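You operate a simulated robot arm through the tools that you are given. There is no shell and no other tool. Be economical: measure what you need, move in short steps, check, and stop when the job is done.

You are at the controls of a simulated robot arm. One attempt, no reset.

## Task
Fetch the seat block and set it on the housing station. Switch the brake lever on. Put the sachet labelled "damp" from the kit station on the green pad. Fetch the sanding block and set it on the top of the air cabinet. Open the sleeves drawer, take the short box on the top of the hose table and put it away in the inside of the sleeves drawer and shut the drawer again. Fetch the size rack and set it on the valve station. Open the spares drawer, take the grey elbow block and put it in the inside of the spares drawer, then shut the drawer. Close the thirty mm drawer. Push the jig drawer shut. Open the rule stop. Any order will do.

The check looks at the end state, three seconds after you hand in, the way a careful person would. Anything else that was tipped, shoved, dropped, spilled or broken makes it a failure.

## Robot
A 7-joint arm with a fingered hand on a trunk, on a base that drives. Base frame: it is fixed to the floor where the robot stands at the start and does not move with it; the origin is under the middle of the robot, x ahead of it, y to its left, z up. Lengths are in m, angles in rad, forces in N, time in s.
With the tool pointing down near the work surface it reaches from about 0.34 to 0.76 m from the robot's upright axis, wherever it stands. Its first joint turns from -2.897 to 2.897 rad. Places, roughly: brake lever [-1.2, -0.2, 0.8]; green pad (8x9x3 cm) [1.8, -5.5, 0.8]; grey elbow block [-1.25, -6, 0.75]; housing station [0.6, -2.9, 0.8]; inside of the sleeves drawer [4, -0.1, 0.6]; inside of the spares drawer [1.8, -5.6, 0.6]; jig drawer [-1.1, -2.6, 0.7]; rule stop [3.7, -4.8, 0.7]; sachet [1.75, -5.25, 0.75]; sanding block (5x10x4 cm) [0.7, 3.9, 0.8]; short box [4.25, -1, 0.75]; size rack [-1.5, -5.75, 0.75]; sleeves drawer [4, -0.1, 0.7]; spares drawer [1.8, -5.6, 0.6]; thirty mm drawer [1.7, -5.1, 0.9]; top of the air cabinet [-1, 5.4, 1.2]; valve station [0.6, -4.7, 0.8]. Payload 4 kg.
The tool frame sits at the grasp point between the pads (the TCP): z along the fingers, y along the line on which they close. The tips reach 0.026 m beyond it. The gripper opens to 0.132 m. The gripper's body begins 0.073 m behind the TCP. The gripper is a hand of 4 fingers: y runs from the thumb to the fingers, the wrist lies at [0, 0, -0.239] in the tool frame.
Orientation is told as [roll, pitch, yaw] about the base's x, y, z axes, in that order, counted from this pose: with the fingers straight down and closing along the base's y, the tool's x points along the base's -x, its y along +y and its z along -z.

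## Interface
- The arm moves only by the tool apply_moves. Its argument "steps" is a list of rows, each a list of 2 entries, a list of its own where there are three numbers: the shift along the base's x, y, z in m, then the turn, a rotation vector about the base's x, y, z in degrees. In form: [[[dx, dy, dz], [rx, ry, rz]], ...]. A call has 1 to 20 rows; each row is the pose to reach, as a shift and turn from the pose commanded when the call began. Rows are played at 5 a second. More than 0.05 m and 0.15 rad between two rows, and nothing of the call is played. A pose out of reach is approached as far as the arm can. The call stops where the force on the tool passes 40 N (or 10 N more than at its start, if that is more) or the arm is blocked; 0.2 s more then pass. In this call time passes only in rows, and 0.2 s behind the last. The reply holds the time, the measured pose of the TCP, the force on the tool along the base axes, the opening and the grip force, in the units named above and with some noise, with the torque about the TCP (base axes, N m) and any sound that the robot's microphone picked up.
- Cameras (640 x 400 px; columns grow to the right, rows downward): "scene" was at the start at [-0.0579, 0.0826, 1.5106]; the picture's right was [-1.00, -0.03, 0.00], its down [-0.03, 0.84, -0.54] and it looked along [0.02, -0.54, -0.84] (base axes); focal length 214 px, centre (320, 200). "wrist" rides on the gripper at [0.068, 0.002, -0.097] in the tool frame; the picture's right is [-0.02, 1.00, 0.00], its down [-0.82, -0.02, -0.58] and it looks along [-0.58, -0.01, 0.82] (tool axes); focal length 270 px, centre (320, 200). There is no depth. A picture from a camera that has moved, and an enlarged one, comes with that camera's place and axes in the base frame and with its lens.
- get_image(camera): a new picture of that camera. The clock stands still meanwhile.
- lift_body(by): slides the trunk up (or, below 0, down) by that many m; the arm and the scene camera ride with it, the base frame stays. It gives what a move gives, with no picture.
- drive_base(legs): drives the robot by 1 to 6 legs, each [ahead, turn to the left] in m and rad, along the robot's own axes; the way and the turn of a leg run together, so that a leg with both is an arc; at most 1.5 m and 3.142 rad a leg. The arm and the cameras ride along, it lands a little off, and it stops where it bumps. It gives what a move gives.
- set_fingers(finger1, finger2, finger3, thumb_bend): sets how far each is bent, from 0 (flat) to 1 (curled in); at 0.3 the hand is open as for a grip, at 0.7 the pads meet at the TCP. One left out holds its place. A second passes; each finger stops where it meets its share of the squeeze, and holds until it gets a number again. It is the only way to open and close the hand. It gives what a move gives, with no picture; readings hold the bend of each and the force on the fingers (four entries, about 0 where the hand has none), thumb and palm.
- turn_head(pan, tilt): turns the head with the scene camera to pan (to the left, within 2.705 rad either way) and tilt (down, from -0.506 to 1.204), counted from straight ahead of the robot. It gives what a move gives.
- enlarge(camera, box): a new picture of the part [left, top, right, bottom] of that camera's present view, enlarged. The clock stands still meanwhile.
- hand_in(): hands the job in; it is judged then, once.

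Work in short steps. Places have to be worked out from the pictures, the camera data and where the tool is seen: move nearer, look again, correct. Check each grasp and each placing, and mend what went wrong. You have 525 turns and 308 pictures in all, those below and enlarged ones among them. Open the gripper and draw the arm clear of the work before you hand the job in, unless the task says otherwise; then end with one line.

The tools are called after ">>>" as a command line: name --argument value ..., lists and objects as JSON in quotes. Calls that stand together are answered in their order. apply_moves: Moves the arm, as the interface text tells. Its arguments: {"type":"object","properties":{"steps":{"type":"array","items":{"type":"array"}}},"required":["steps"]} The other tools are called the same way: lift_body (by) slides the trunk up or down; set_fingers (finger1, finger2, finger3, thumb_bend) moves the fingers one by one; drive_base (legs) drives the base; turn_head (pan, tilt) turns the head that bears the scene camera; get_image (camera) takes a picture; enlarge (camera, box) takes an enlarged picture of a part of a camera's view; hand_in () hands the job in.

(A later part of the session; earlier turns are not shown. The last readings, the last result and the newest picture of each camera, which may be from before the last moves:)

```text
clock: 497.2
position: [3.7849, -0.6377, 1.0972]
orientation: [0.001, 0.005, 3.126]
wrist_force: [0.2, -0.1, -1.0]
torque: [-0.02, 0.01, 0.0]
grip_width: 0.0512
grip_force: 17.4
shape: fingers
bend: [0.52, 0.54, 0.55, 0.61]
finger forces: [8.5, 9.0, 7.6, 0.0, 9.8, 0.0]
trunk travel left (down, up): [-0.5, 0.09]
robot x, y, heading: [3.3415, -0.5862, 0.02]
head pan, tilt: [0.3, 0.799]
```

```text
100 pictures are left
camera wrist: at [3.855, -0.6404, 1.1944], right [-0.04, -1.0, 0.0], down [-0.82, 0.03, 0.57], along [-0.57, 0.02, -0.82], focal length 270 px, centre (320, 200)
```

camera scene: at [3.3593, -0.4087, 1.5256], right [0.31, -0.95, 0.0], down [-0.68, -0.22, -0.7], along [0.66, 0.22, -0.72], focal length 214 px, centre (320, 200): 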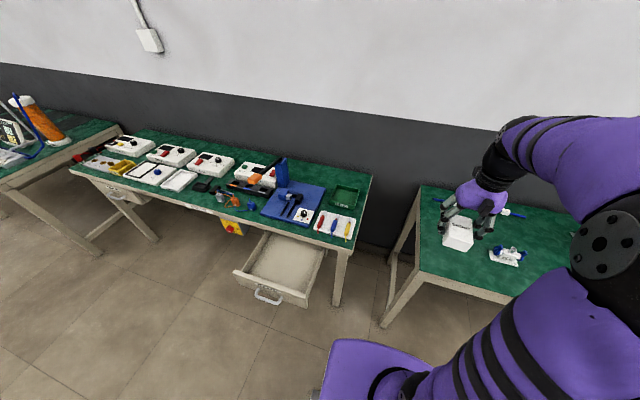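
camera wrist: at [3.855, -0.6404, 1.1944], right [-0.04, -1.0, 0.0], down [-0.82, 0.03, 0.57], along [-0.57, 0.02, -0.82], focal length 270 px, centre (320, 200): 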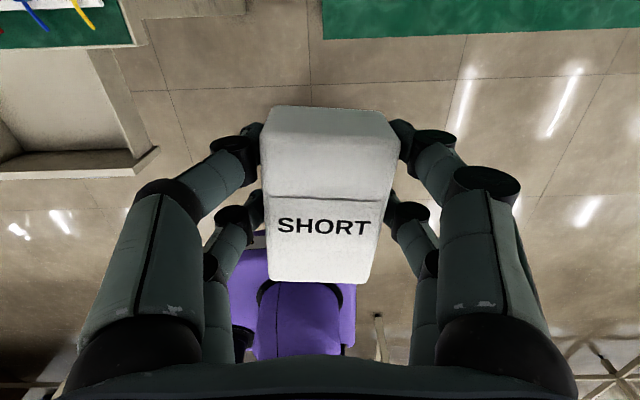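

Drawer interior spans x≈3.635..3.82. I carry the box to (3.715, −0.12) above it.

>>> apply_moves --steps '[[[-0.006, 0.043, 0], [0, 0, 0]], [[-0.012, 0.086, 0], [0, 0, 0]], [[-0.018, 0.129, 0], [0, 0, 0]], [[-0.024, 0.172, 0], [0, 0, 0]], [[-0.03, 0.215, 0], [0, 0, 0]], [[-0.036, 0.258, 0], [0, 0, 0]], [[-0.042, 0.301, 0], [0, 0, 0]], [[-0.048, 0.344, -0.01], [0, 0, 0]], [[-0.054, 0.387, -0.02], [0, 0, 0]], [[-0.06, 0.43, -0.04], [0, 0, 0]], [[-0.065, 0.47, -0.06], [0, 0, 0]], [[-0.07, 0.51, -0.08], [0, 0, 0]], [[-0.07, 0.518, -0.12], [0, 0, 0]], [[-0.07, 0.518, -0.16], [0, 0, 0]]]'

>>> get_image --camera "wrist"

>>> get_image --camera "scene"

```text
clock: 500.2
position: [3.7153, -0.1168, 0.9362]
orientation: [-0.001, 0.004, 3.126]
wrist_force: [0.0, -0.1, -1.1]
torque: [-0.01, 0.02, 0.0]
grip_width: 0.0509
grip_force: 17.6
shape: fingers
bend: [0.52, 0.54, 0.56, 0.61]
finger forces: [8.2, 8.9, 7.7, 0.0, 9.7, 0.0]
trunk travel left (down, up): [-0.5, 0.09]
robot x, y, heading: [3.3479, -0.5823, 0.018]
head pan, tilt: [0.3, 0.799]
```

```text
99 pictures are left
camera wrist: at [3.7839, -0.1201, 1.0319], right [-0.04, -1.0, 0.0], down [-0.82, 0.03, 0.57], along [-0.57, 0.02, -0.82], focal length 270 px, centre (320, 200)
```

wrist: 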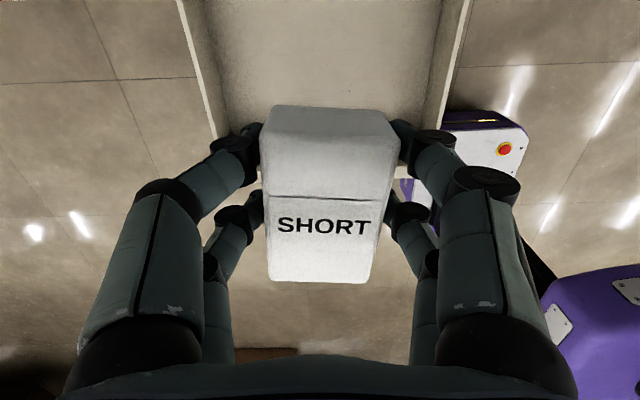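

```text
98 pictures are left
camera scene: at [3.3593, -0.4085, 1.5256], right [0.31, -0.95, 0.0], down [-0.68, -0.23, -0.7], along [0.66, 0.22, -0.72], focal length 214 px, centre (320, 200)
```

scene: 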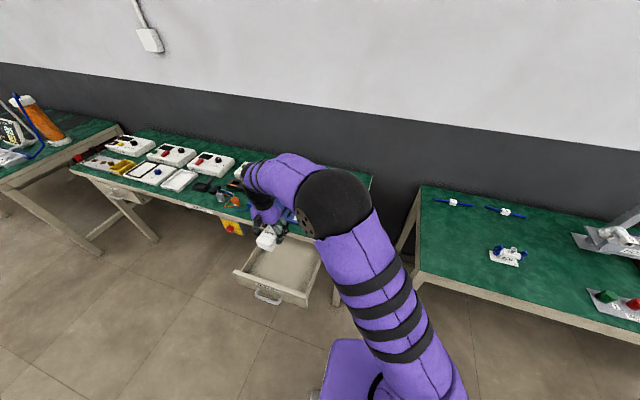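

>>> enlarge --camera "scene" --box '[225, 190, 335, 310]'

```text
3.33 times, centred on (280, 250) of scene
camera zoom: at [3.3593, -0.4085, 1.5256], right [0.31, -0.95, 0.0], down [-0.68, -0.23, -0.7], along [0.66, 0.22, -0.72], focal length 715 px, centre (453, 33)
```

zoom: 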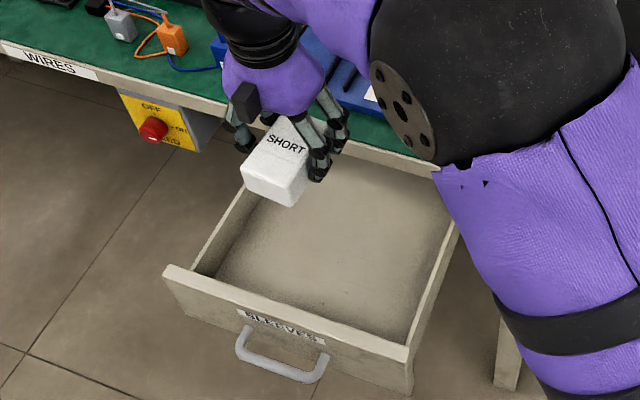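

>>> apply_moves --steps '[[[0, 0, -0.045], [0, 0, 0]], [[0, 0, -0.09], [0, 0, 0]], [[0, 0, -0.135], [0, 0, 0]], [[0, 0, -0.18], [0, 0, 0]], [[0, 0, -0.22], [0, 0, 0]], [[0, 0, -0.24], [0, 0, 0]]]'

>>> enlarge --camera "scene" --box '[225, 190, 335, 310]'

>>> apply_moves --steps '[[[0, 0, -0.008], [0, 0, 0]], [[0, 0, -0.015], [0, 0, 0]]]'

```text
clock: 501.6
position: [3.7159, -0.1165, 0.6961]
orientation: [-0.001, 0.004, 3.124]
wrist_force: [-0.6, 0.5, -0.4]
torque: [0.01, 0.01, -0.01]
grip_width: 0.0509
grip_force: 17.6
shape: fingers
bend: [0.52, 0.54, 0.56, 0.61]
finger forces: [8.2, 8.8, 7.6, 0.0, 9.6, 0.1]
trunk travel left (down, up): [-0.5, 0.09]
robot x, y, heading: [3.3445, -0.586, 0.022]
head pan, tilt: [0.3, 0.799]
```

```text
3.33 times, centred on (280, 250) of scene
camera zoom: at [3.3593, -0.4083, 1.5255], right [0.31, -0.95, 0.0], down [-0.68, -0.23, -0.7], along [0.66, 0.22, -0.72], focal length 715 px, centre (453, 33)
```

zoom: 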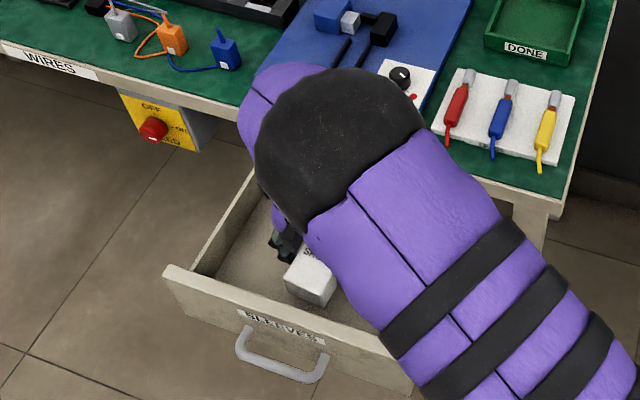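

```text
clock: 502.2
position: [3.7165, -0.118, 0.6832]
orientation: [-0.002, 0.007, 3.128]
wrist_force: [-2.9, -2.0, 18.1]
torque: [-0.3, 0.04, -0.02]
grip_width: 0.0505
grip_force: 19.4
shape: fingers
bend: [0.53, 0.55, 0.57, 0.61]
finger forces: [10.2, 10.2, 8.0, 0.0, 9.9, 0.0]
trunk travel left (down, up): [-0.5, 0.09]
robot x, y, heading: [3.3471, -0.5844, 0.022]
head pan, tilt: [0.3, 0.799]
```

>>> get_image --camera "wrist"

```text
95 pictures are left
camera wrist: at [3.7856, -0.1219, 0.7807], right [-0.04, -1.0, 0.0], down [-0.82, 0.03, 0.57], along [-0.57, 0.03, -0.82], focal length 270 px, centre (320, 200)
```

wrist: 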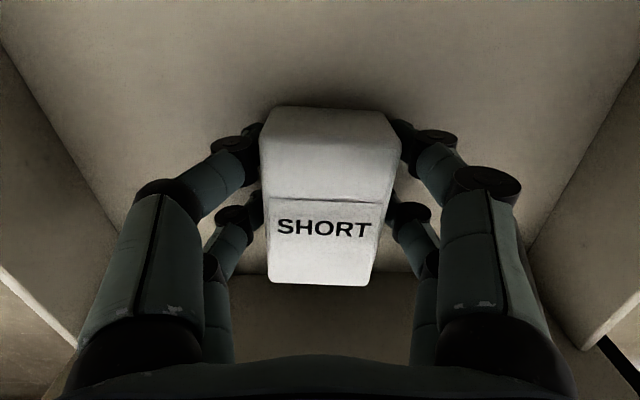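

Box is on the drawer floor. Ease, release, and lift out.

>>> apply_moves --steps '[[[0, 0, 0.004], [0, 0, 0]]]'

>>> set_fingers --finger1 0.42 --finger2 0.42 --finger3 0.42 --thumb_bend 0.42

>>> apply_moves --steps '[[[0, 0, 0.03], [0, 0, 0]], [[0, 0, 0.07], [0, 0, 0]], [[0, 0, 0.115], [0, 0, 0]], [[0, 0, 0.16], [0, 0, 0]], [[0, 0, 0.205], [0, 0, 0]], [[-0.01, 0, 0.25], [0, 0, 0]], [[-0.02, -0.02, 0.29], [0, 0, 0]], [[-0.02, -0.04, 0.33], [0, 0, 0]], [[-0.02, -0.08, 0.36], [0, 0, 0]], [[-0.02, -0.12, 0.38], [0, 0, 0]]]'

>>> get_image --camera "wrist"

```text
clock: 502.6
position: [3.7172, -0.1186, 0.6845]
orientation: [-0.002, 0.005, 3.127]
wrist_force: [1.6, 0.7, 1.8]
torque: [-0.1, -0.04, 0.01]
grip_width: 0.0506
grip_force: 19.1
shape: fingers
bend: [0.53, 0.55, 0.56, 0.61]
finger forces: [9.0, 9.4, 8.5, 0.0, 10.6, 0.0]
trunk travel left (down, up): [-0.5, 0.09]
robot x, y, heading: [3.3457, -0.5854, 0.015]
head pan, tilt: [0.3, 0.799]
```

```text
clock: 503.6
position: [3.718, -0.1179, 0.6842]
orientation: [0.001, 0.006, 3.125]
wrist_force: [-0.5, -0.4, 0.3]
torque: [-0.01, 0.03, 0.02]
grip_width: 0.0926
grip_force: 0.0
shape: fingers
bend: [0.42, 0.42, 0.42, 0.42]
finger forces: [0.0, 0.0, 0.0, 0.0, 0.0, 0.1]
trunk travel left (down, up): [-0.5, 0.09]
robot x, y, heading: [3.3433, -0.5861, 0.018]
head pan, tilt: [0.3, 0.799]
```

```text
clock: 505.8
position: [3.6974, -0.2414, 1.0682]
orientation: [0.0, 0.006, 3.127]
wrist_force: [0.9, -0.1, -0.8]
torque: [0.01, 0.0, 0.0]
grip_width: 0.0925
grip_force: 0.1
shape: fingers
bend: [0.42, 0.42, 0.42, 0.42]
finger forces: [0.0, 0.0, 0.0, 0.0, 0.1, 0.1]
trunk travel left (down, up): [-0.5, 0.09]
robot x, y, heading: [3.3424, -0.5851, 0.021]
head pan, tilt: [0.3, 0.799]
```

```text
94 pictures are left
camera wrist: at [3.7656, -0.2461, 1.1647], right [-0.04, -1.0, 0.0], down [-0.82, 0.03, 0.57], along [-0.57, 0.02, -0.82], focal length 270 px, centre (320, 200)
```

wrist: 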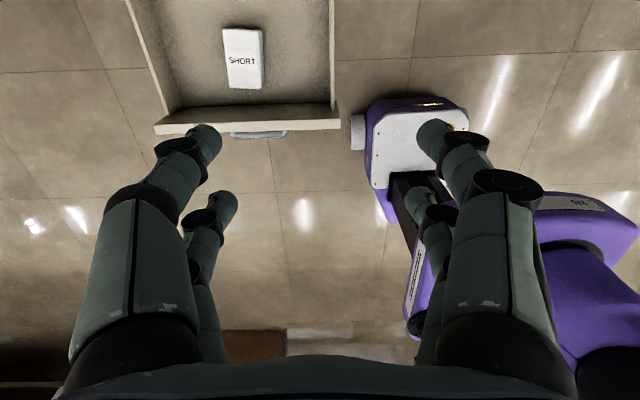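

The box lies in the drawer. I back off and push the drawer shut.

>>> drive_base --legs '[[0, -0.5], [-0.36, 0], [0, 0.48]]'

>>> set_fingers --finger1 0.68 --finger2 0.68 --finger3 0.68 --thumb_bend 0.68

```text
clock: 510.9
position: [3.3836, -0.0828, 1.0672]
orientation: [0.001, 0.006, 3.105]
wrist_force: [0.0, -0.3, -0.3]
torque: [0.0, -0.01, 0.01]
grip_width: 0.0926
grip_force: 0.1
shape: fingers
bend: [0.42, 0.42, 0.42, 0.42]
finger forces: [0.0, 0.0, 0.0, 0.0, 0.0, 0.0]
trunk travel left (down, up): [-0.5, 0.09]
robot x, y, heading: [3.0241, -0.4176, -0.001]
head pan, tilt: [0.3, 0.799]
```

```text
clock: 511.9
position: [3.3827, -0.0827, 1.0673]
orientation: [-0.001, 0.005, 3.107]
wrist_force: [0.2, 1.0, -0.2]
torque: [-0.01, -0.01, 0.02]
grip_width: 0.0076
grip_force: 0.2
shape: fingers
bend: [0.68, 0.68, 0.68, 0.68]
finger forces: [0.0, 0.0, 0.0, 0.0, 0.0, 0.0]
trunk travel left (down, up): [-0.5, 0.09]
robot x, y, heading: [3.0265, -0.4185, 0.004]
head pan, tilt: [0.3, 0.799]
```

>>> apply_moves --steps '[[[0.005, -0.011, -0.03], [0, -6.7, 0]], [[0.01, -0.023, -0.06], [0, -13.4, 0]], [[0.015, -0.034, -0.09], [0, -20, 0]], [[0.02, -0.046, -0.12], [0, -26.7, 0]], [[0.03, -0.057, -0.15], [0, -33.4, 0]], [[0.04, -0.069, -0.185], [0, -40, 0]], [[0.05, -0.08, -0.22], [0, -46.7, 0]], [[0.06, -0.092, -0.255], [0, -53.4, 0]], [[0.07, -0.103, -0.29], [0, -60, 0]], [[0.08, -0.115, -0.325], [0, -66.7, 0]], [[0.09, -0.126, -0.36], [0, -73.4, 0]], [[0.105, -0.137, -0.387], [0, -80, 0]]]'

>>> get_image --camera "wrist"

```text
clock: 514.5
position: [3.489, -0.2194, 0.6815]
orientation: [-0.207, 1.398, 2.933]
wrist_force: [0.2, 0.2, -0.4]
torque: [0.03, 0.02, 0.0]
grip_width: 0.0074
grip_force: 0.1
shape: fingers
bend: [0.68, 0.68, 0.68, 0.68]
finger forces: [0.1, 0.0, 0.0, 0.0, 0.0, 0.1]
trunk travel left (down, up): [-0.5, 0.09]
robot x, y, heading: [3.0214, -0.416, 0.003]
head pan, tilt: [0.3, 0.799]
```

```text
93 pictures are left
camera wrist: at [3.4062, -0.2251, 0.7644], right [-0.01, -1.0, -0.06], down [-0.71, 0.05, -0.71], along [0.71, 0.04, -0.7], focal length 270 px, centre (320, 200)
```

wrist: 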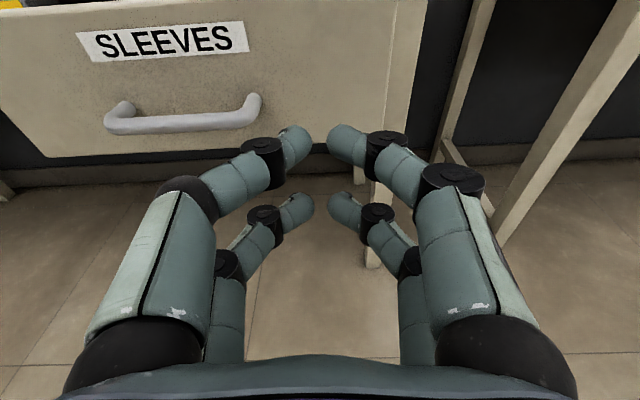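

>>> apply_moves --steps '[[[0.04, 0, 0], [0, 0, 0]], [[0.08, 0, 0], [0, 0, 0]], [[0.11, 0, 0], [0, 0, 0]], [[0.14, 0, 0], [0, 0, 0]], [[0.17, 0, 0], [0, 0, 0]], [[0.2, 0, 0], [0, 0, 0]], [[0.23, 0, 0], [0, 0, 0]], [[0.26, 0, 0], [0, 0, 0]], [[0.28, 0, 0], [0, 0, 0]], [[0.295, 0, 0], [0, 0, 0]], [[0.31, 0, 0], [0, 0, 0]], [[0.325, 0, 0], [0, 0, 0]], [[0.335, 0, 0], [0, 0, 0]], [[0.345, 0, 0], [0, 0, 0]]]'

>>> get_image --camera "wrist"

```text
clock: 517.0
position: [3.7939, -0.216, 0.6744]
orientation: [-0.19, 1.389, 2.953]
wrist_force: [-19.9, -1.5, 3.8]
torque: [0.06, -0.47, -0.02]
grip_width: 0.0001
grip_force: 10.1
shape: fingers
bend: [0.71, 0.68, 0.68, 0.72]
finger forces: [9.7, 0.0, 0.1, 0.0, 9.9, 0.1]
trunk travel left (down, up): [-0.5, 0.09]
robot x, y, heading: [3.0253, -0.4156, 0.003]
head pan, tilt: [0.3, 0.799]
stopped in row 12: the force on the tool passed its limit (the readings are from after the stop); the commanded pose is now the measured one
```

```text
92 pictures are left
camera wrist: at [3.7114, -0.221, 0.7586], right [-0.01, -1.0, -0.06], down [-0.71, 0.05, -0.7], along [0.7, 0.04, -0.71], focal length 270 px, centre (320, 200)
```

wrist: 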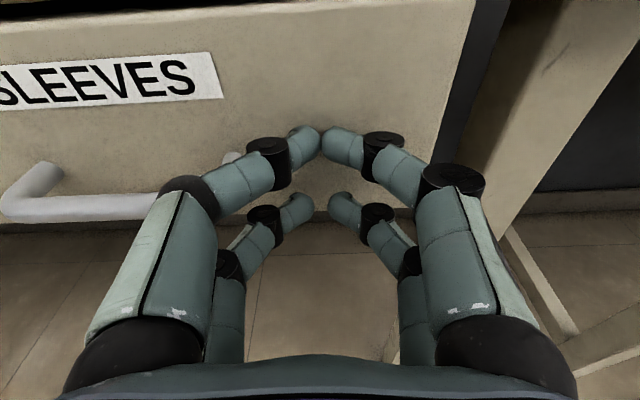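

Stopped by force. I retreat and compare.

>>> apply_moves --steps '[[[-0.04, 0, 0], [0, 0, 0]], [[-0.08, 0, 0], [0, 0, 0]], [[-0.12, 0, 0], [0, 2, 0]], [[-0.16, 0, 0.02], [0, 8, 0]], [[-0.18, -0.01, 0.06], [0, 16, 0]], [[-0.2, -0.02, 0.1], [0, 24, 0]], [[-0.21, -0.03, 0.14], [0, 32, 0]], [[-0.22, -0.04, 0.18], [0, 40, 0]], [[-0.23, -0.06, 0.22], [0, 48, 0]], [[-0.24, -0.08, 0.26], [0, 56, 0]], [[-0.25, -0.1, 0.3], [0, 64, 0]], [[-0.25, -0.12, 0.34], [0, 72, 0]], [[-0.25, -0.14, 0.38], [0, 79.5, 0]]]'

>>> enlarge --camera "scene" --box '[220, 160, 380, 290]'

```text
clock: 519.8
position: [3.5463, -0.3569, 1.054]
orientation: [-0.003, 0.005, 3.107]
wrist_force: [0.5, 0.4, -0.3]
torque: [0.0, 0.01, 0.0]
grip_width: 0.0067
grip_force: 0.1
shape: fingers
bend: [0.68, 0.68, 0.68, 0.68]
finger forces: [0.0, 0.0, 0.1, 0.1, 0.1, 0.1]
trunk travel left (down, up): [-0.5, 0.09]
robot x, y, heading: [3.0223, -0.4211, 0.004]
head pan, tilt: [0.3, 0.799]
```

```text
3.08 times, centred on (300, 225) of scene
camera zoom: at [3.0419, -0.2418, 1.5255], right [0.3, -0.95, 0.0], down [-0.68, -0.21, -0.7], along [0.67, 0.21, -0.72], focal length 660 px, centre (382, 123)
```

zoom: 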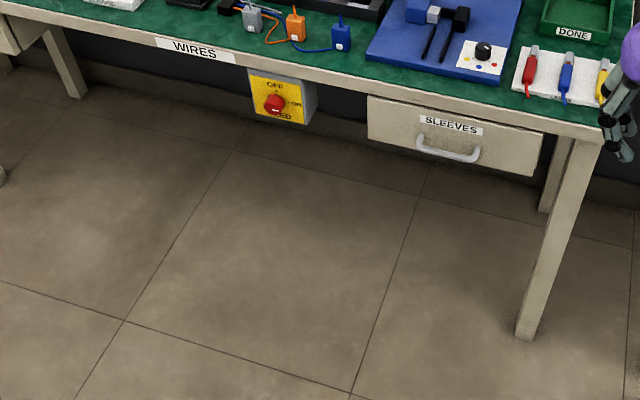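

SLEEVES is shut. Now I go north in this aisle, hoping to pass round the north end of the central bench, looking for the seat block on the way.

>>> apply_moves --steps '[[[-0.04, 0.0, 0.02], [0, 0, 0]], [[-0.08, 0.0, 0.04], [0, 0, 0]], [[-0.1, 0.0, 0.05], [0, 0, 0]]]'

>>> drive_base --legs '[[-0.25, 0], [0, 1.55], [1.2, 0]]'

>>> turn_head --pan 0.2 --tilt 0.35

>>> get_image --camera "scene"

```text
clock: 520.6
position: [3.4455, -0.3553, 1.1058]
orientation: [-0.003, 0.003, 3.106]
wrist_force: [0.0, 0.1, 0.5]
torque: [0.02, -0.01, 0.0]
grip_width: 0.0068
grip_force: 0.0
shape: fingers
bend: [0.68, 0.68, 0.68, 0.68]
finger forces: [0.0, 0.1, 0.0, 0.0, 0.0, 0.0]
trunk travel left (down, up): [-0.5, 0.09]
robot x, y, heading: [3.0246, -0.4171, 0.004]
head pan, tilt: [0.3, 0.799]
```

```text
clock: 531.7
position: [2.7552, 1.1622, 1.1062]
orientation: [-0.003, 0.005, -1.623]
wrist_force: [-0.9, -0.1, 0.4]
torque: [0.0, -0.03, 0.02]
grip_width: 0.0066
grip_force: 0.0
shape: fingers
bend: [0.68, 0.68, 0.68, 0.68]
finger forces: [0.0, 0.0, 0.1, 0.0, 0.1, 0.1]
trunk travel left (down, up): [-0.5, 0.09]
robot x, y, heading: [2.8108, 0.741, 1.549]
head pan, tilt: [0.3, 0.799]
```

```text
clock: 532.6
position: [2.7561, 1.1621, 1.1069]
orientation: [-0.003, 0.004, -1.624]
wrist_force: [-1.0, -0.7, -0.7]
torque: [0.01, 0.02, -0.02]
grip_width: 0.0067
grip_force: 0.0
shape: fingers
bend: [0.68, 0.68, 0.68, 0.68]
finger forces: [0.1, 0.0, 0.0, 0.1, 0.0, 0.0]
trunk travel left (down, up): [-0.5, 0.09]
robot x, y, heading: [2.8037, 0.7415, 1.555]
head pan, tilt: [0.201, 0.351]
```

```text
90 pictures are left
camera scene: at [2.6388, 0.7742, 1.5651], right [0.98, 0.18, 0.0], down [0.06, -0.34, -0.94], along [-0.17, 0.92, -0.34], focal length 214 px, centre (320, 200)
```

scene: 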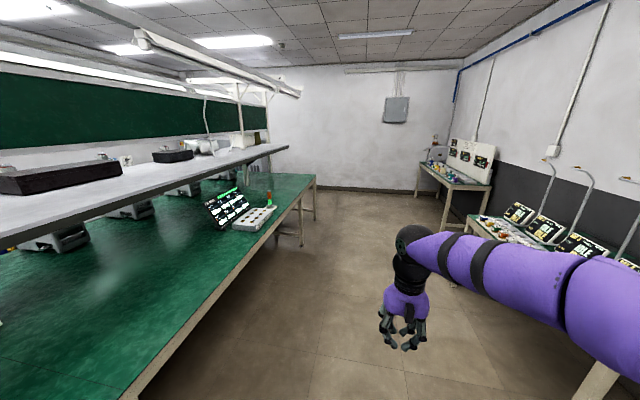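

There is a passage at the north end. I scan the right-hand tables for the seat block before moving on.

>>> enlarge --camera "scene" --box '[400, 120, 640, 270]'

>>> turn_head --pan -1.3 --tilt 0.5

>>> get_image --camera "scene"

```text
2.67 times, centred on (520, 195) of scene
camera zoom: at [2.6388, 0.7742, 1.5651], right [0.98, 0.18, 0.0], down [0.06, -0.34, -0.94], along [-0.17, 0.92, -0.34], focal length 572 px, centre (-213, 213)
```

zoom: 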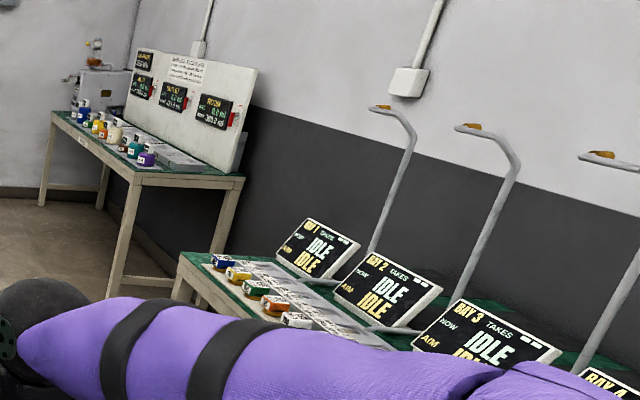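

```text
clock: 534.2
position: [2.755, 1.1637, 1.1064]
orientation: [-0.002, 0.005, -1.621]
wrist_force: [0.1, -1.1, 0.4]
torque: [-0.04, 0.01, 0.01]
grip_width: 0.0069
grip_force: 0.0
shape: fingers
bend: [0.68, 0.68, 0.68, 0.68]
finger forces: [0.0, 0.1, 0.1, 0.0, 0.0, 0.0]
trunk travel left (down, up): [-0.5, 0.09]
robot x, y, heading: [2.8097, 0.7416, 1.553]
head pan, tilt: [-1.3, 0.499]
```

```text
88 pictures are left
camera scene: at [2.7438, 0.7054, 1.5515], right [0.25, -0.97, 0.0], down [-0.46, -0.12, -0.88], along [0.85, 0.22, -0.48], focal length 214 px, centre (320, 200)
```

scene: 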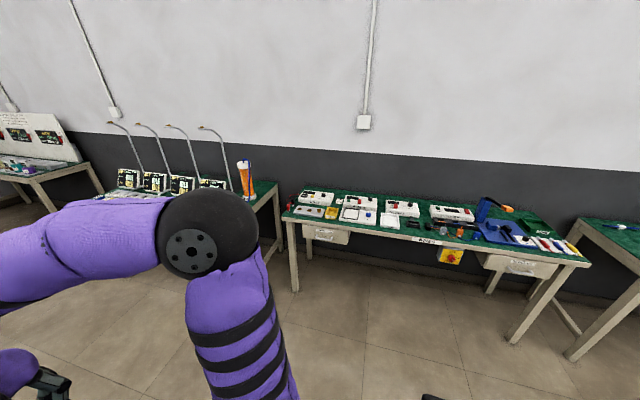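

Nothing there. I continue north around the bench end.

>>> drive_base --legs '[[1.5, 0], [1.5, 0]]'

>>> turn_head --pan 0.9 --tilt 0.4

>>> get_image --camera "scene"

>>> turn_head --pan -0.9 --tilt 0.5

>>> get_image --camera "scene"

```text
clock: 548.7
position: [2.7037, 4.1865, 1.1056]
orientation: [-0.003, 0.007, -1.59]
wrist_force: [0.4, -0.3, 0.4]
torque: [-0.01, -0.02, -0.01]
grip_width: 0.0064
grip_force: 0.0
shape: fingers
bend: [0.68, 0.68, 0.68, 0.68]
finger forces: [0.0, 0.0, 0.0, 0.1, 0.0, 0.1]
trunk travel left (down, up): [-0.5, 0.09]
robot x, y, heading: [2.7712, 3.7687, 1.589]
head pan, tilt: [-1.3, 0.499]
```

```text
clock: 550.8
position: [2.7031, 4.1851, 1.1059]
orientation: [-0.003, 0.007, -1.59]
wrist_force: [-0.5, -0.3, 0.3]
torque: [0.02, 0.0, 0.0]
grip_width: 0.0064
grip_force: 0.1
shape: fingers
bend: [0.68, 0.68, 0.68, 0.68]
finger forces: [0.0, 0.0, 0.1, 0.0, 0.0, 0.1]
trunk travel left (down, up): [-0.5, 0.09]
robot x, y, heading: [2.7742, 3.767, 1.587]
head pan, tilt: [0.901, 0.4]
```

```text
87 pictures are left
camera scene: at [2.5466, 3.7594, 1.5607], right [0.61, 0.79, 0.0], down [0.31, -0.24, -0.92], along [-0.73, 0.56, -0.39], focal length 214 px, centre (320, 200)
```

scene: 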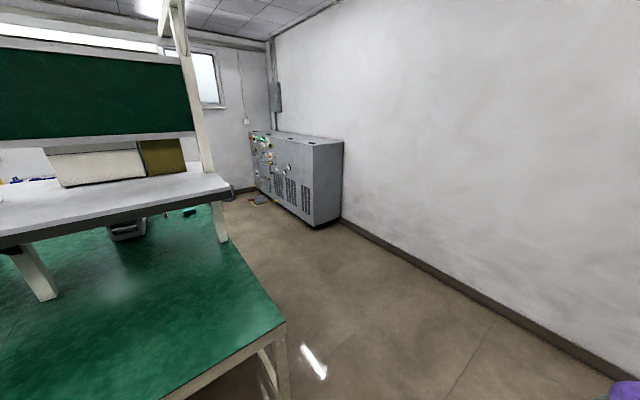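

```text
clock: 552.6
position: [2.7042, 4.1864, 1.1065]
orientation: [-0.004, 0.006, -1.589]
wrist_force: [0.7, 0.1, 0.7]
torque: [-0.03, 0.02, 0.01]
grip_width: 0.0064
grip_force: 0.2
shape: fingers
bend: [0.68, 0.68, 0.68, 0.68]
finger forces: [0.0, 0.0, 0.0, 0.1, 0.0, 0.1]
trunk travel left (down, up): [-0.5, 0.09]
robot x, y, heading: [2.7716, 3.7657, 1.587]
head pan, tilt: [-0.901, 0.499]
```

```text
86 pictures are left
camera scene: at [2.6904, 3.7606, 1.5515], right [0.63, -0.77, 0.0], down [-0.37, -0.3, -0.88], along [0.68, 0.56, -0.48], focal length 214 px, centre (320, 200)
```

scene: 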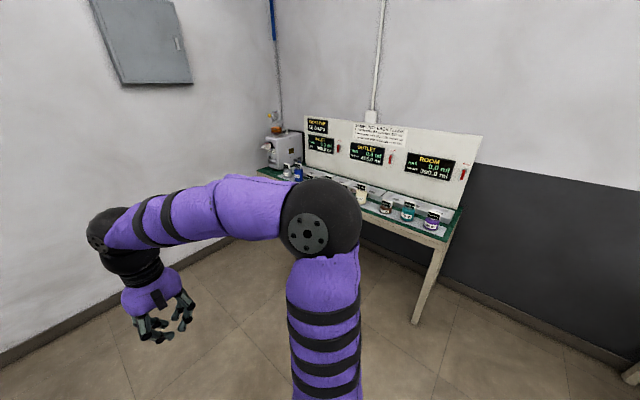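

>>> drive_base --legs '[[0.85, 0], [0, 1.55], [1.5, 0]]'

>>> turn_head --pan 0.0 --tilt 0.4

>>> get_image --camera "scene"

```text
clock: 568.2
position: [0.8079, 4.4588, 1.1062]
orientation: [-0.005, 0.005, 0.014]
wrist_force: [0.2, -0.2, 0.3]
torque: [-0.01, -0.01, -0.03]
grip_width: 0.0066
grip_force: 0.1
shape: fingers
bend: [0.68, 0.68, 0.68, 0.68]
finger forces: [0.0, 0.1, 0.1, 0.0, 0.0, 0.0]
trunk travel left (down, up): [-0.5, 0.09]
robot x, y, heading: [1.2261, 4.5431, -3.09]
head pan, tilt: [-0.901, 0.499]
```

```text
clock: 569.4
position: [0.8073, 4.4572, 1.106]
orientation: [-0.004, 0.005, 0.013]
wrist_force: [-0.5, 0.1, 1.0]
torque: [-0.01, 0.03, 0.01]
grip_width: 0.0068
grip_force: 0.1
shape: fingers
bend: [0.68, 0.68, 0.68, 0.68]
finger forces: [0.0, 0.0, 0.0, 0.1, 0.1, 0.0]
trunk travel left (down, up): [-0.5, 0.09]
robot x, y, heading: [1.2256, 4.5382, -3.09]
head pan, tilt: [0.0, 0.4]
```

```text
85 pictures are left
camera scene: at [1.201, 4.3863, 1.5606], right [-0.05, 1.0, 0.0], down [0.39, 0.02, -0.92], along [-0.92, -0.04, -0.39], focal length 214 px, centre (320, 200)
```

scene: 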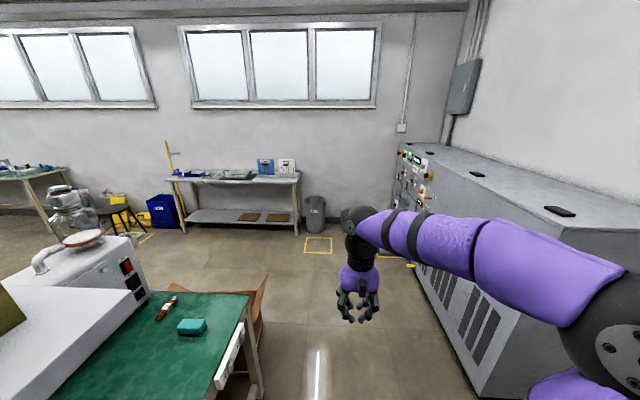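

I can see a teal block near the bench's north end (≈(0.67, 3.865)) – the sanding block – and the air cabinet on the right. I zoom to confirm.

>>> enlarge --camera "scene" --box '[140, 280, 260, 355]'

>>> enlarge --camera "scene" --box '[380, 130, 600, 260]'

>>> enlarge --camera "scene" --box '[150, 130, 320, 240]'

```text
5.33 times, centred on (200, 318) of scene
camera zoom: at [1.201, 4.3863, 1.5606], right [-0.05, 1.0, 0.0], down [0.39, 0.02, -0.92], along [-0.92, -0.04, -0.39], focal length 1144 px, centre (960, -427)
```

zoom: 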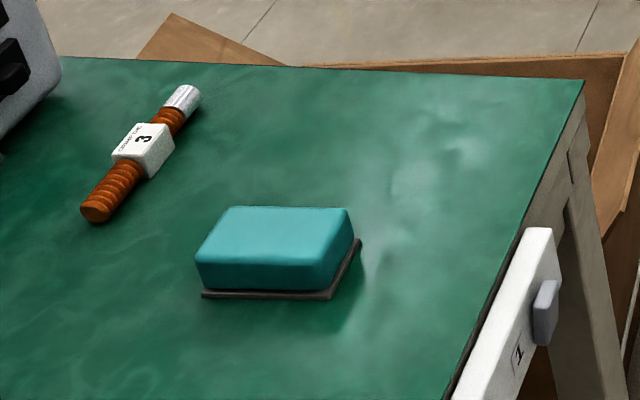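

```text
2.91 times, centred on (490, 195) of scene
camera zoom: at [1.201, 4.3863, 1.5606], right [-0.05, 1.0, 0.0], down [0.39, 0.02, -0.92], along [-0.92, -0.04, -0.39], focal length 624 px, centre (-174, 214)
```

zoom: 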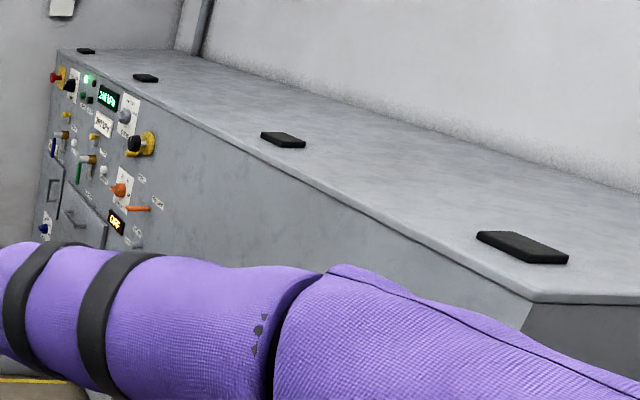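

```text
3.64 times, centred on (235, 185) of scene
camera zoom: at [1.201, 4.3863, 1.5606], right [-0.05, 1.0, 0.0], down [0.39, 0.02, -0.92], along [-0.92, -0.04, -0.39], focal length 780 px, centre (629, 254)
```

zoom: 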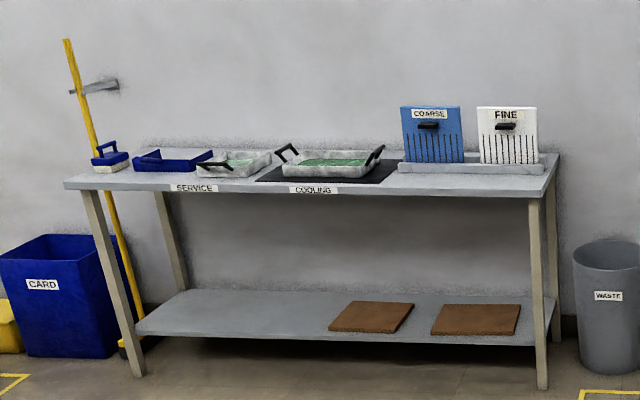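

Confirmed: teal sanding block at (0.665, 3.874), long axis along y. I drive to face it from the bench's north end.

>>> drive_base --legs '[[0.5, 0], [0, 1.52]]'

>>> turn_head --pan 0.0 --tilt 0.75

>>> get_image --camera "scene"

>>> get_image --camera "wrist"

```text
clock: 576.1
position: [0.8014, 4.0992, 1.1066]
orientation: [-0.004, 0.007, 1.545]
wrist_force: [-0.6, 0.7, -0.2]
torque: [0.01, -0.02, 0.0]
grip_width: 0.0068
grip_force: 0.0
shape: fingers
bend: [0.68, 0.68, 0.68, 0.68]
finger forces: [0.0, 0.0, 0.1, 0.1, 0.0, 0.0]
trunk travel left (down, up): [-0.5, 0.09]
robot x, y, heading: [0.7342, 4.5228, -1.563]
head pan, tilt: [0.0, 0.4]
```

```text
clock: 576.9
position: [0.8012, 4.0985, 1.1068]
orientation: [-0.003, 0.005, 1.544]
wrist_force: [0.8, -0.4, 0.5]
torque: [-0.01, -0.02, -0.02]
grip_width: 0.0066
grip_force: 0.0
shape: fingers
bend: [0.68, 0.68, 0.68, 0.68]
finger forces: [0.0, 0.0, 0.0, 0.0, 0.0, 0.0]
trunk travel left (down, up): [-0.5, 0.09]
robot x, y, heading: [0.7373, 4.5199, -1.559]
head pan, tilt: [0.0, 0.75]
```

```text
81 pictures are left
camera scene: at [0.8888, 4.4978, 1.5296], right [-1.0, -0.01, 0.0], down [-0.01, 0.68, -0.73], along [0.01, -0.73, -0.68], focal length 214 px, centre (320, 200)
```

scene: 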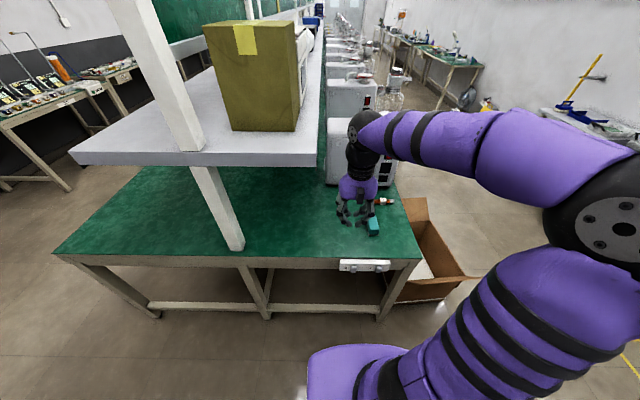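

```text
80 pictures are left
camera wrist: at [0.7986, 4.0306, 1.2036], right [-1.0, 0.05, 0.0], down [0.04, 0.82, 0.57], along [0.03, 0.57, -0.82], focal length 270 px, centre (320, 200)
```

wrist: 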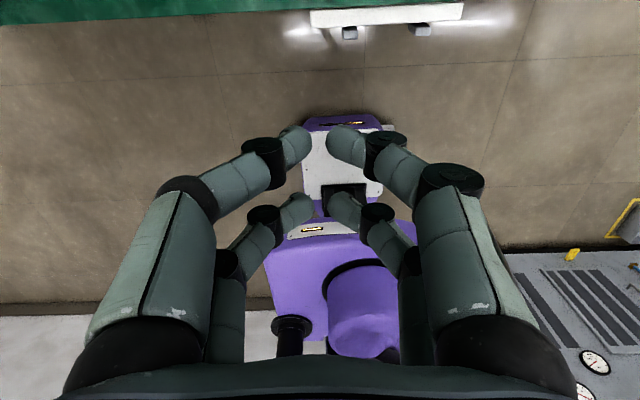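

>>> set_fingers --finger1 0.42 --finger2 0.42 --finger3 0.42 --thumb_bend 0.42

>>> apply_moves --steps '[[[-0.03, -0.035, 0], [0, 0, 0]], [[-0.06, -0.07, 0], [0, 0, 0]], [[-0.09, -0.105, 0], [0, 0, 1]], [[-0.12, -0.14, 0], [0, 0, 1.5]], [[-0.13, -0.18, -0.02], [0, 0, 1.5]], [[-0.136, -0.22, -0.04], [0, 0, 1.5]], [[-0.136, -0.2245, -0.09], [0, 0, 1.5]], [[-0.136, -0.2245, -0.135], [0, 0, 1.5]]]'

>>> get_image --camera "wrist"

```text
clock: 577.9
position: [0.8016, 4.0985, 1.1074]
orientation: [-0.003, 0.006, 1.545]
wrist_force: [0.7, 0.1, 0.6]
torque: [-0.01, 0.05, 0.03]
grip_width: 0.0924
grip_force: 0.1
shape: fingers
bend: [0.42, 0.42, 0.42, 0.42]
finger forces: [0.0, 0.0, 0.1, 0.1, 0.0, 0.0]
trunk travel left (down, up): [-0.5, 0.09]
robot x, y, heading: [0.7351, 4.5188, -1.559]
head pan, tilt: [0.0, 0.75]
```

```text
refused: row 7 steps farther than a row can; nothing moved
```

```text
79 pictures are left
camera wrist: at [0.7986, 4.0306, 1.2037], right [-1.0, 0.05, 0.0], down [0.04, 0.82, 0.57], along [0.03, 0.57, -0.82], focal length 270 px, centre (320, 200)
```

wrist: 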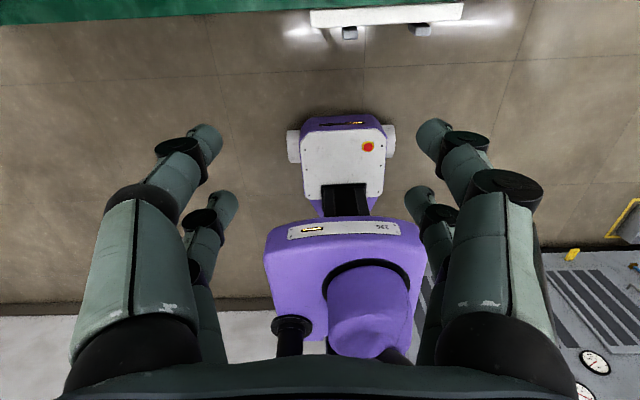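

>>> apply_moves --steps '[[[-0.03, -0.035, 0], [0, 0, 0]], [[-0.06, -0.07, 0], [0, 0, 0]], [[-0.09, -0.105, 0], [0, 0, 1]], [[-0.12, -0.14, 0], [0, 0, 1.5]], [[-0.13, -0.18, -0.02], [0, 0, 1.5]], [[-0.136, -0.22, -0.04], [0, 0, 1.5]], [[-0.136, -0.2245, -0.08], [0, 0, 1.5]], [[-0.136, -0.2245, -0.12], [0, 0, 1.5]], [[-0.136, -0.2245, -0.15], [0, 0, 1.5]]]'

>>> get_image --camera "wrist"

```text
clock: 579.9
position: [0.6652, 3.8731, 0.9534]
orientation: [-0.005, 0.006, 1.571]
wrist_force: [0.4, 0.3, 0.0]
torque: [0.01, 0.02, 0.0]
grip_width: 0.0929
grip_force: 0.1
shape: fingers
bend: [0.42, 0.42, 0.42, 0.42]
finger forces: [0.0, 0.0, 0.0, 0.0, 0.0, 0.0]
trunk travel left (down, up): [-0.5, 0.09]
robot x, y, heading: [0.7373, 4.5206, -1.56]
head pan, tilt: [0.0, 0.75]
```

```text
78 pictures are left
camera wrist: at [0.6641, 3.8044, 1.0518], right [-1.0, 0.03, 0.0], down [0.02, 0.82, 0.57], along [0.02, 0.57, -0.82], focal length 270 px, centre (320, 200)
```

wrist: 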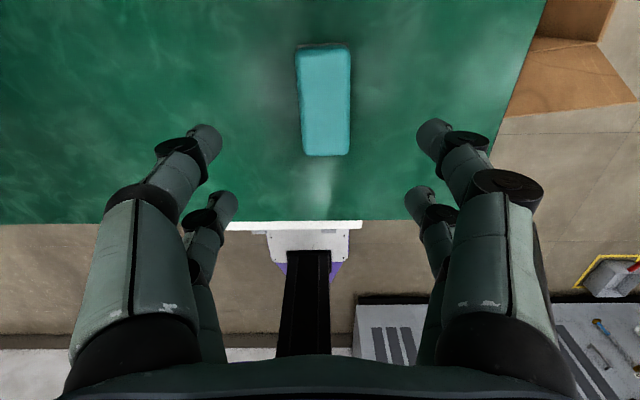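

>>> apply_moves --steps '[[[-0.002, -0.008, -0.045], [0, 0, 0]], [[-0.002, -0.008, -0.09], [0, 0, 0]], [[-0.002, -0.008, -0.12], [0, 0, 0]], [[-0.002, -0.008, -0.135], [0, 0, 0]]]'

>>> set_fingers --finger1 0.66 --finger2 0.66 --finger3 0.66 --thumb_bend 0.66

>>> apply_moves --steps '[[[0, 0, 0.03], [0, 0, 0]], [[0, 0, 0.07], [0, 0, 0]], [[0, 0.01, 0.11], [0, 0, 0]], [[0, 0.03, 0.15], [0, 0, 0]]]'

>>> get_image --camera "wrist"

```text
clock: 580.9
position: [0.6637, 3.8677, 0.8227]
orientation: [-0.004, 0.006, 1.574]
wrist_force: [0.1, 0.1, 0.4]
torque: [-0.01, 0.01, 0.03]
grip_width: 0.0927
grip_force: 0.2
shape: fingers
bend: [0.42, 0.42, 0.42, 0.42]
finger forces: [0.1, 0.0, 0.0, 0.1, 0.0, 0.0]
trunk travel left (down, up): [-0.5, 0.09]
robot x, y, heading: [0.7369, 4.5232, -1.561]
head pan, tilt: [0.0, 0.75]
```

```text
clock: 581.9
position: [0.662, 3.8671, 0.8223]
orientation: [-0.004, 0.005, 1.571]
wrist_force: [-0.6, -0.4, -0.2]
torque: [-0.03, 0.01, 0.02]
grip_width: 0.0399
grip_force: 13.0
shape: fingers
bend: [0.57, 0.57, 0.59, 0.62]
finger forces: [6.9, 6.7, 5.3, 0.1, 8.2, 0.1]
trunk travel left (down, up): [-0.5, 0.09]
robot x, y, heading: [0.7348, 4.5202, -1.559]
head pan, tilt: [0.0, 0.75]
```

```text
clock: 582.9
position: [0.6671, 3.8967, 0.9717]
orientation: [-0.004, 0.006, 1.571]
wrist_force: [-0.5, -0.3, -1.1]
torque: [0.03, 0.02, 0.04]
grip_width: 0.0401
grip_force: 13.5
shape: fingers
bend: [0.57, 0.57, 0.59, 0.62]
finger forces: [6.9, 6.7, 5.3, 0.1, 8.2, 0.0]
trunk travel left (down, up): [-0.5, 0.09]
robot x, y, heading: [0.7308, 4.5198, -1.564]
head pan, tilt: [0.0, 0.75]
```

```text
77 pictures are left
camera wrist: at [0.6648, 3.8286, 1.069], right [-1.0, 0.03, 0.0], down [0.02, 0.82, 0.57], along [0.02, 0.57, -0.82], focal length 270 px, centre (320, 200)
```

wrist: 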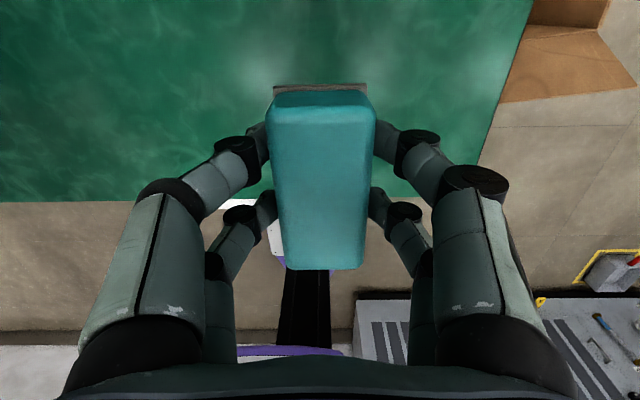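

Sanding block held. I raise it, then drive toward the middle of the air cabinet.

>>> apply_moves --steps '[[[0, 0.04, 0.02], [0, 0, 0]], [[0.01, 0.08, 0.04], [0, 0, 0]], [[0.02, 0.12, 0.06], [0, 0, 0]], [[0.03, 0.16, 0.08], [0, 0, 0]], [[0.04, 0.19, 0.11], [0, 0, 0]]]'

>>> drive_base --legs '[[-0.11, 0], [0, -1.56], [1.2, 0], [0.5, 0]]'

>>> turn_head --pan -1.0 --tilt 0.4

>>> get_image --camera "scene"

```text
clock: 584.1
position: [0.7002, 4.0874, 1.0814]
orientation: [-0.003, 0.007, 1.57]
wrist_force: [0.0, 0.3, -0.3]
torque: [-0.01, 0.01, 0.02]
grip_width: 0.0399
grip_force: 14.0
shape: fingers
bend: [0.57, 0.57, 0.59, 0.62]
finger forces: [6.8, 6.6, 5.5, 0.0, 8.1, 0.1]
trunk travel left (down, up): [-0.5, 0.09]
robot x, y, heading: [0.7342, 4.5192, -1.56]
head pan, tilt: [0.0, 0.75]
```

```text
clock: 596.6
position: [-1.2658, 4.6559, 1.0785]
orientation: [-0.004, 0.003, -0.014]
wrist_force: [-1.6, 0.2, -1.4]
torque: [-0.04, -0.11, -0.02]
grip_width: 0.0398
grip_force: 13.5
shape: fingers
bend: [0.57, 0.57, 0.59, 0.62]
finger forces: [6.8, 6.5, 5.5, 0.0, 8.0, 0.0]
trunk travel left (down, up): [-0.5, 0.09]
robot x, y, heading: [-0.8269, 4.613, 3.141]
head pan, tilt: [0.0, 0.75]
stopped in leg 4: the robot was blocked; the commanded pose is now the measured one
```

```text
clock: 597.9
position: [-1.2638, 4.6555, 1.0793]
orientation: [-0.003, 0.005, -0.014]
wrist_force: [-0.3, 0.6, -1.0]
torque: [0.02, -0.01, 0.0]
grip_width: 0.0402
grip_force: 13.4
shape: fingers
bend: [0.57, 0.57, 0.59, 0.62]
finger forces: [6.9, 6.5, 5.4, 0.0, 8.0, 0.1]
trunk travel left (down, up): [-0.5, 0.09]
robot x, y, heading: [-0.8283, 4.6113, 3.14]
head pan, tilt: [-1.0, 0.4]
```

```text
76 pictures are left
camera scene: at [-0.8216, 4.5383, 1.5606], right [0.84, 0.54, 0.0], down [0.21, -0.33, -0.92], along [-0.49, 0.78, -0.39], focal length 214 px, centre (320, 200)
```

scene: 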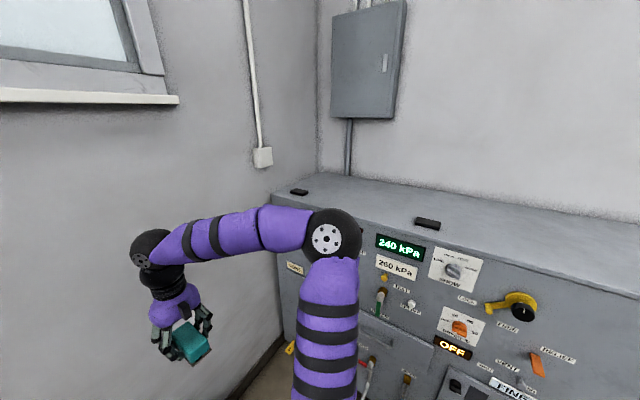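

The base was blocked; I look down ahead to see what it met.

>>> turn_head --pan 0.3 --tilt 1.1

>>> get_image --camera "scene"

>>> turn_head --pan -0.5 --tilt 1.1

>>> get_image --camera "scene"

```text
clock: 599.3
position: [-1.2644, 4.6566, 1.0807]
orientation: [-0.003, 0.006, -0.015]
wrist_force: [0.4, 0.3, -0.8]
torque: [0.0, 0.01, 0.02]
grip_width: 0.0401
grip_force: 13.0
shape: fingers
bend: [0.57, 0.57, 0.59, 0.62]
finger forces: [6.9, 6.6, 5.4, 0.0, 7.9, 0.0]
trunk travel left (down, up): [-0.5, 0.09]
robot x, y, heading: [-0.8264, 4.6181, 3.137]
head pan, tilt: [0.3, 1.1]
```

```text
75 pictures are left
camera scene: at [-0.8323, 4.4418, 1.5038], right [-0.29, 0.96, 0.0], down [0.85, 0.26, -0.45], along [-0.43, -0.13, -0.89], focal length 214 px, centre (320, 200)
```

scene: 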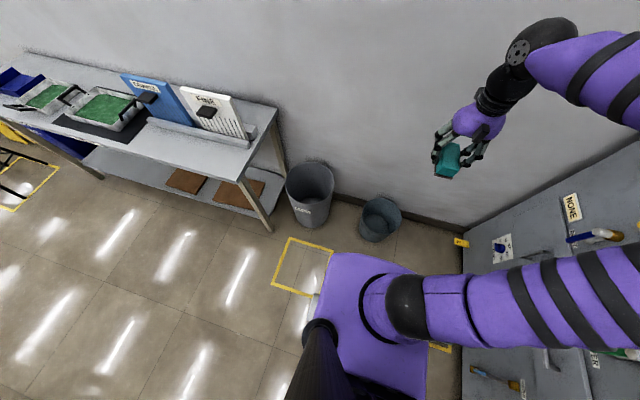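

```text
clock: 600.5
position: [-1.2626, 4.6551, 1.0807]
orientation: [-0.005, 0.004, -0.014]
wrist_force: [-0.1, 0.7, -0.7]
torque: [0.01, 0.0, 0.01]
grip_width: 0.04
grip_force: 13.1
shape: fingers
bend: [0.57, 0.57, 0.59, 0.62]
finger forces: [6.9, 6.5, 5.4, 0.1, 8.1, 0.0]
trunk travel left (down, up): [-0.5, 0.09]
robot x, y, heading: [-0.8337, 4.6129, 3.14]
head pan, tilt: [-0.499, 1.1]
```

```text
74 pictures are left
camera scene: at [-0.8272, 4.4906, 1.5038], right [0.48, 0.88, 0.0], down [0.78, -0.43, -0.45], along [-0.4, 0.22, -0.89], focal length 214 px, centre (320, 200)
```

scene: 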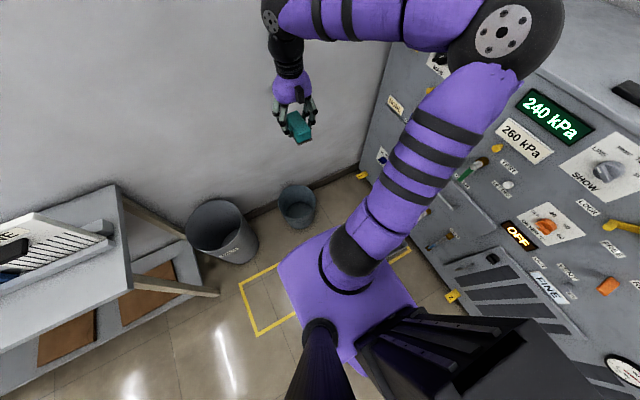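

Likely the elbow (leaning right) touched the cabinet panel. I back off a little and examine the panel.

>>> drive_base --legs '[[-0.15, 0]]'

>>> turn_head --pan -1.2 --tilt 0.6

>>> get_image --camera "scene"

```text
clock: 601.8
position: [-1.1152, 4.6554, 1.0805]
orientation: [-0.004, 0.004, -0.012]
wrist_force: [-0.3, 0.0, -0.9]
torque: [0.03, 0.01, 0.05]
grip_width: 0.0401
grip_force: 13.2
shape: fingers
bend: [0.57, 0.57, 0.59, 0.62]
finger forces: [6.9, 6.5, 5.5, 0.0, 8.1, 0.0]
trunk travel left (down, up): [-0.5, 0.09]
robot x, y, heading: [-0.6862, 4.6173, 3.138]
head pan, tilt: [-0.499, 1.1]
```

```text
clock: 602.9
position: [-1.1162, 4.6542, 1.0812]
orientation: [-0.006, 0.005, -0.012]
wrist_force: [0.1, 0.8, -0.5]
torque: [0.04, -0.05, -0.01]
grip_width: 0.0403
grip_force: 13.6
shape: fingers
bend: [0.57, 0.57, 0.59, 0.62]
finger forces: [6.9, 6.5, 5.3, 0.1, 8.0, 0.0]
trunk travel left (down, up): [-0.5, 0.09]
robot x, y, heading: [-0.6855, 4.6154, 3.136]
head pan, tilt: [-1.201, 0.6]
```

```text
73 pictures are left
camera scene: at [-0.6561, 4.5424, 1.5424], right [0.93, 0.36, 0.0], down [0.2, -0.53, -0.82], along [-0.3, 0.77, -0.57], focal length 214 px, centre (320, 200)
```

scene: 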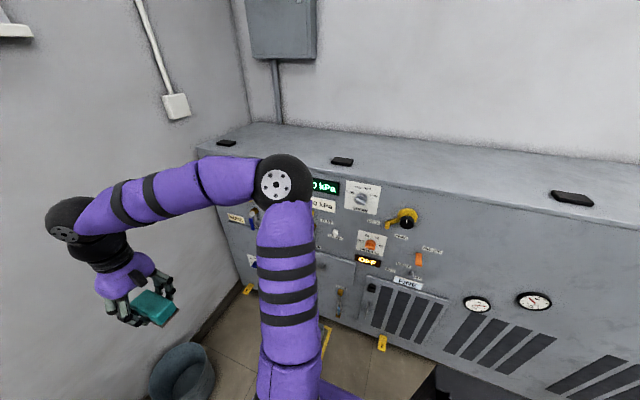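

>>> turn_head --pan -0.35 --tilt 1.0

>>> get_image --camera "scene"

```text
clock: 604.0
position: [-1.1166, 4.6538, 1.0815]
orientation: [-0.005, 0.005, -0.01]
wrist_force: [-0.4, 0.1, -0.2]
torque: [0.02, 0.03, -0.01]
grip_width: 0.0399
grip_force: 13.1
shape: fingers
bend: [0.57, 0.57, 0.59, 0.62]
finger forces: [6.9, 6.5, 5.4, 0.1, 7.9, 0.0]
trunk travel left (down, up): [-0.5, 0.09]
robot x, y, heading: [-0.6825, 4.6146, 3.144]
head pan, tilt: [-0.351, 1.0]
```

```text
72 pictures are left
camera scene: at [-0.6896, 4.4841, 1.5104], right [0.35, 0.94, 0.0], down [0.79, -0.29, -0.54], along [-0.51, 0.19, -0.84], focal length 214 px, centre (320, 200)
```

scene: 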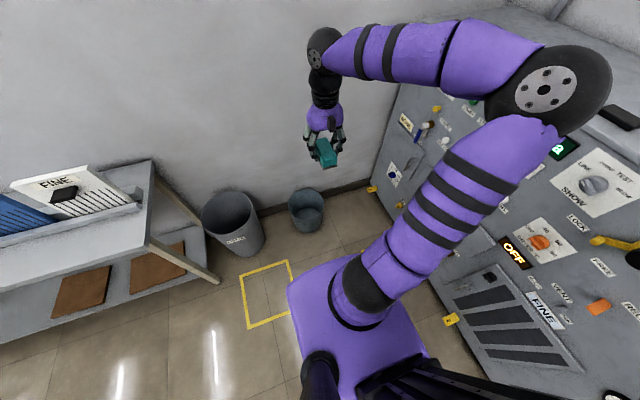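

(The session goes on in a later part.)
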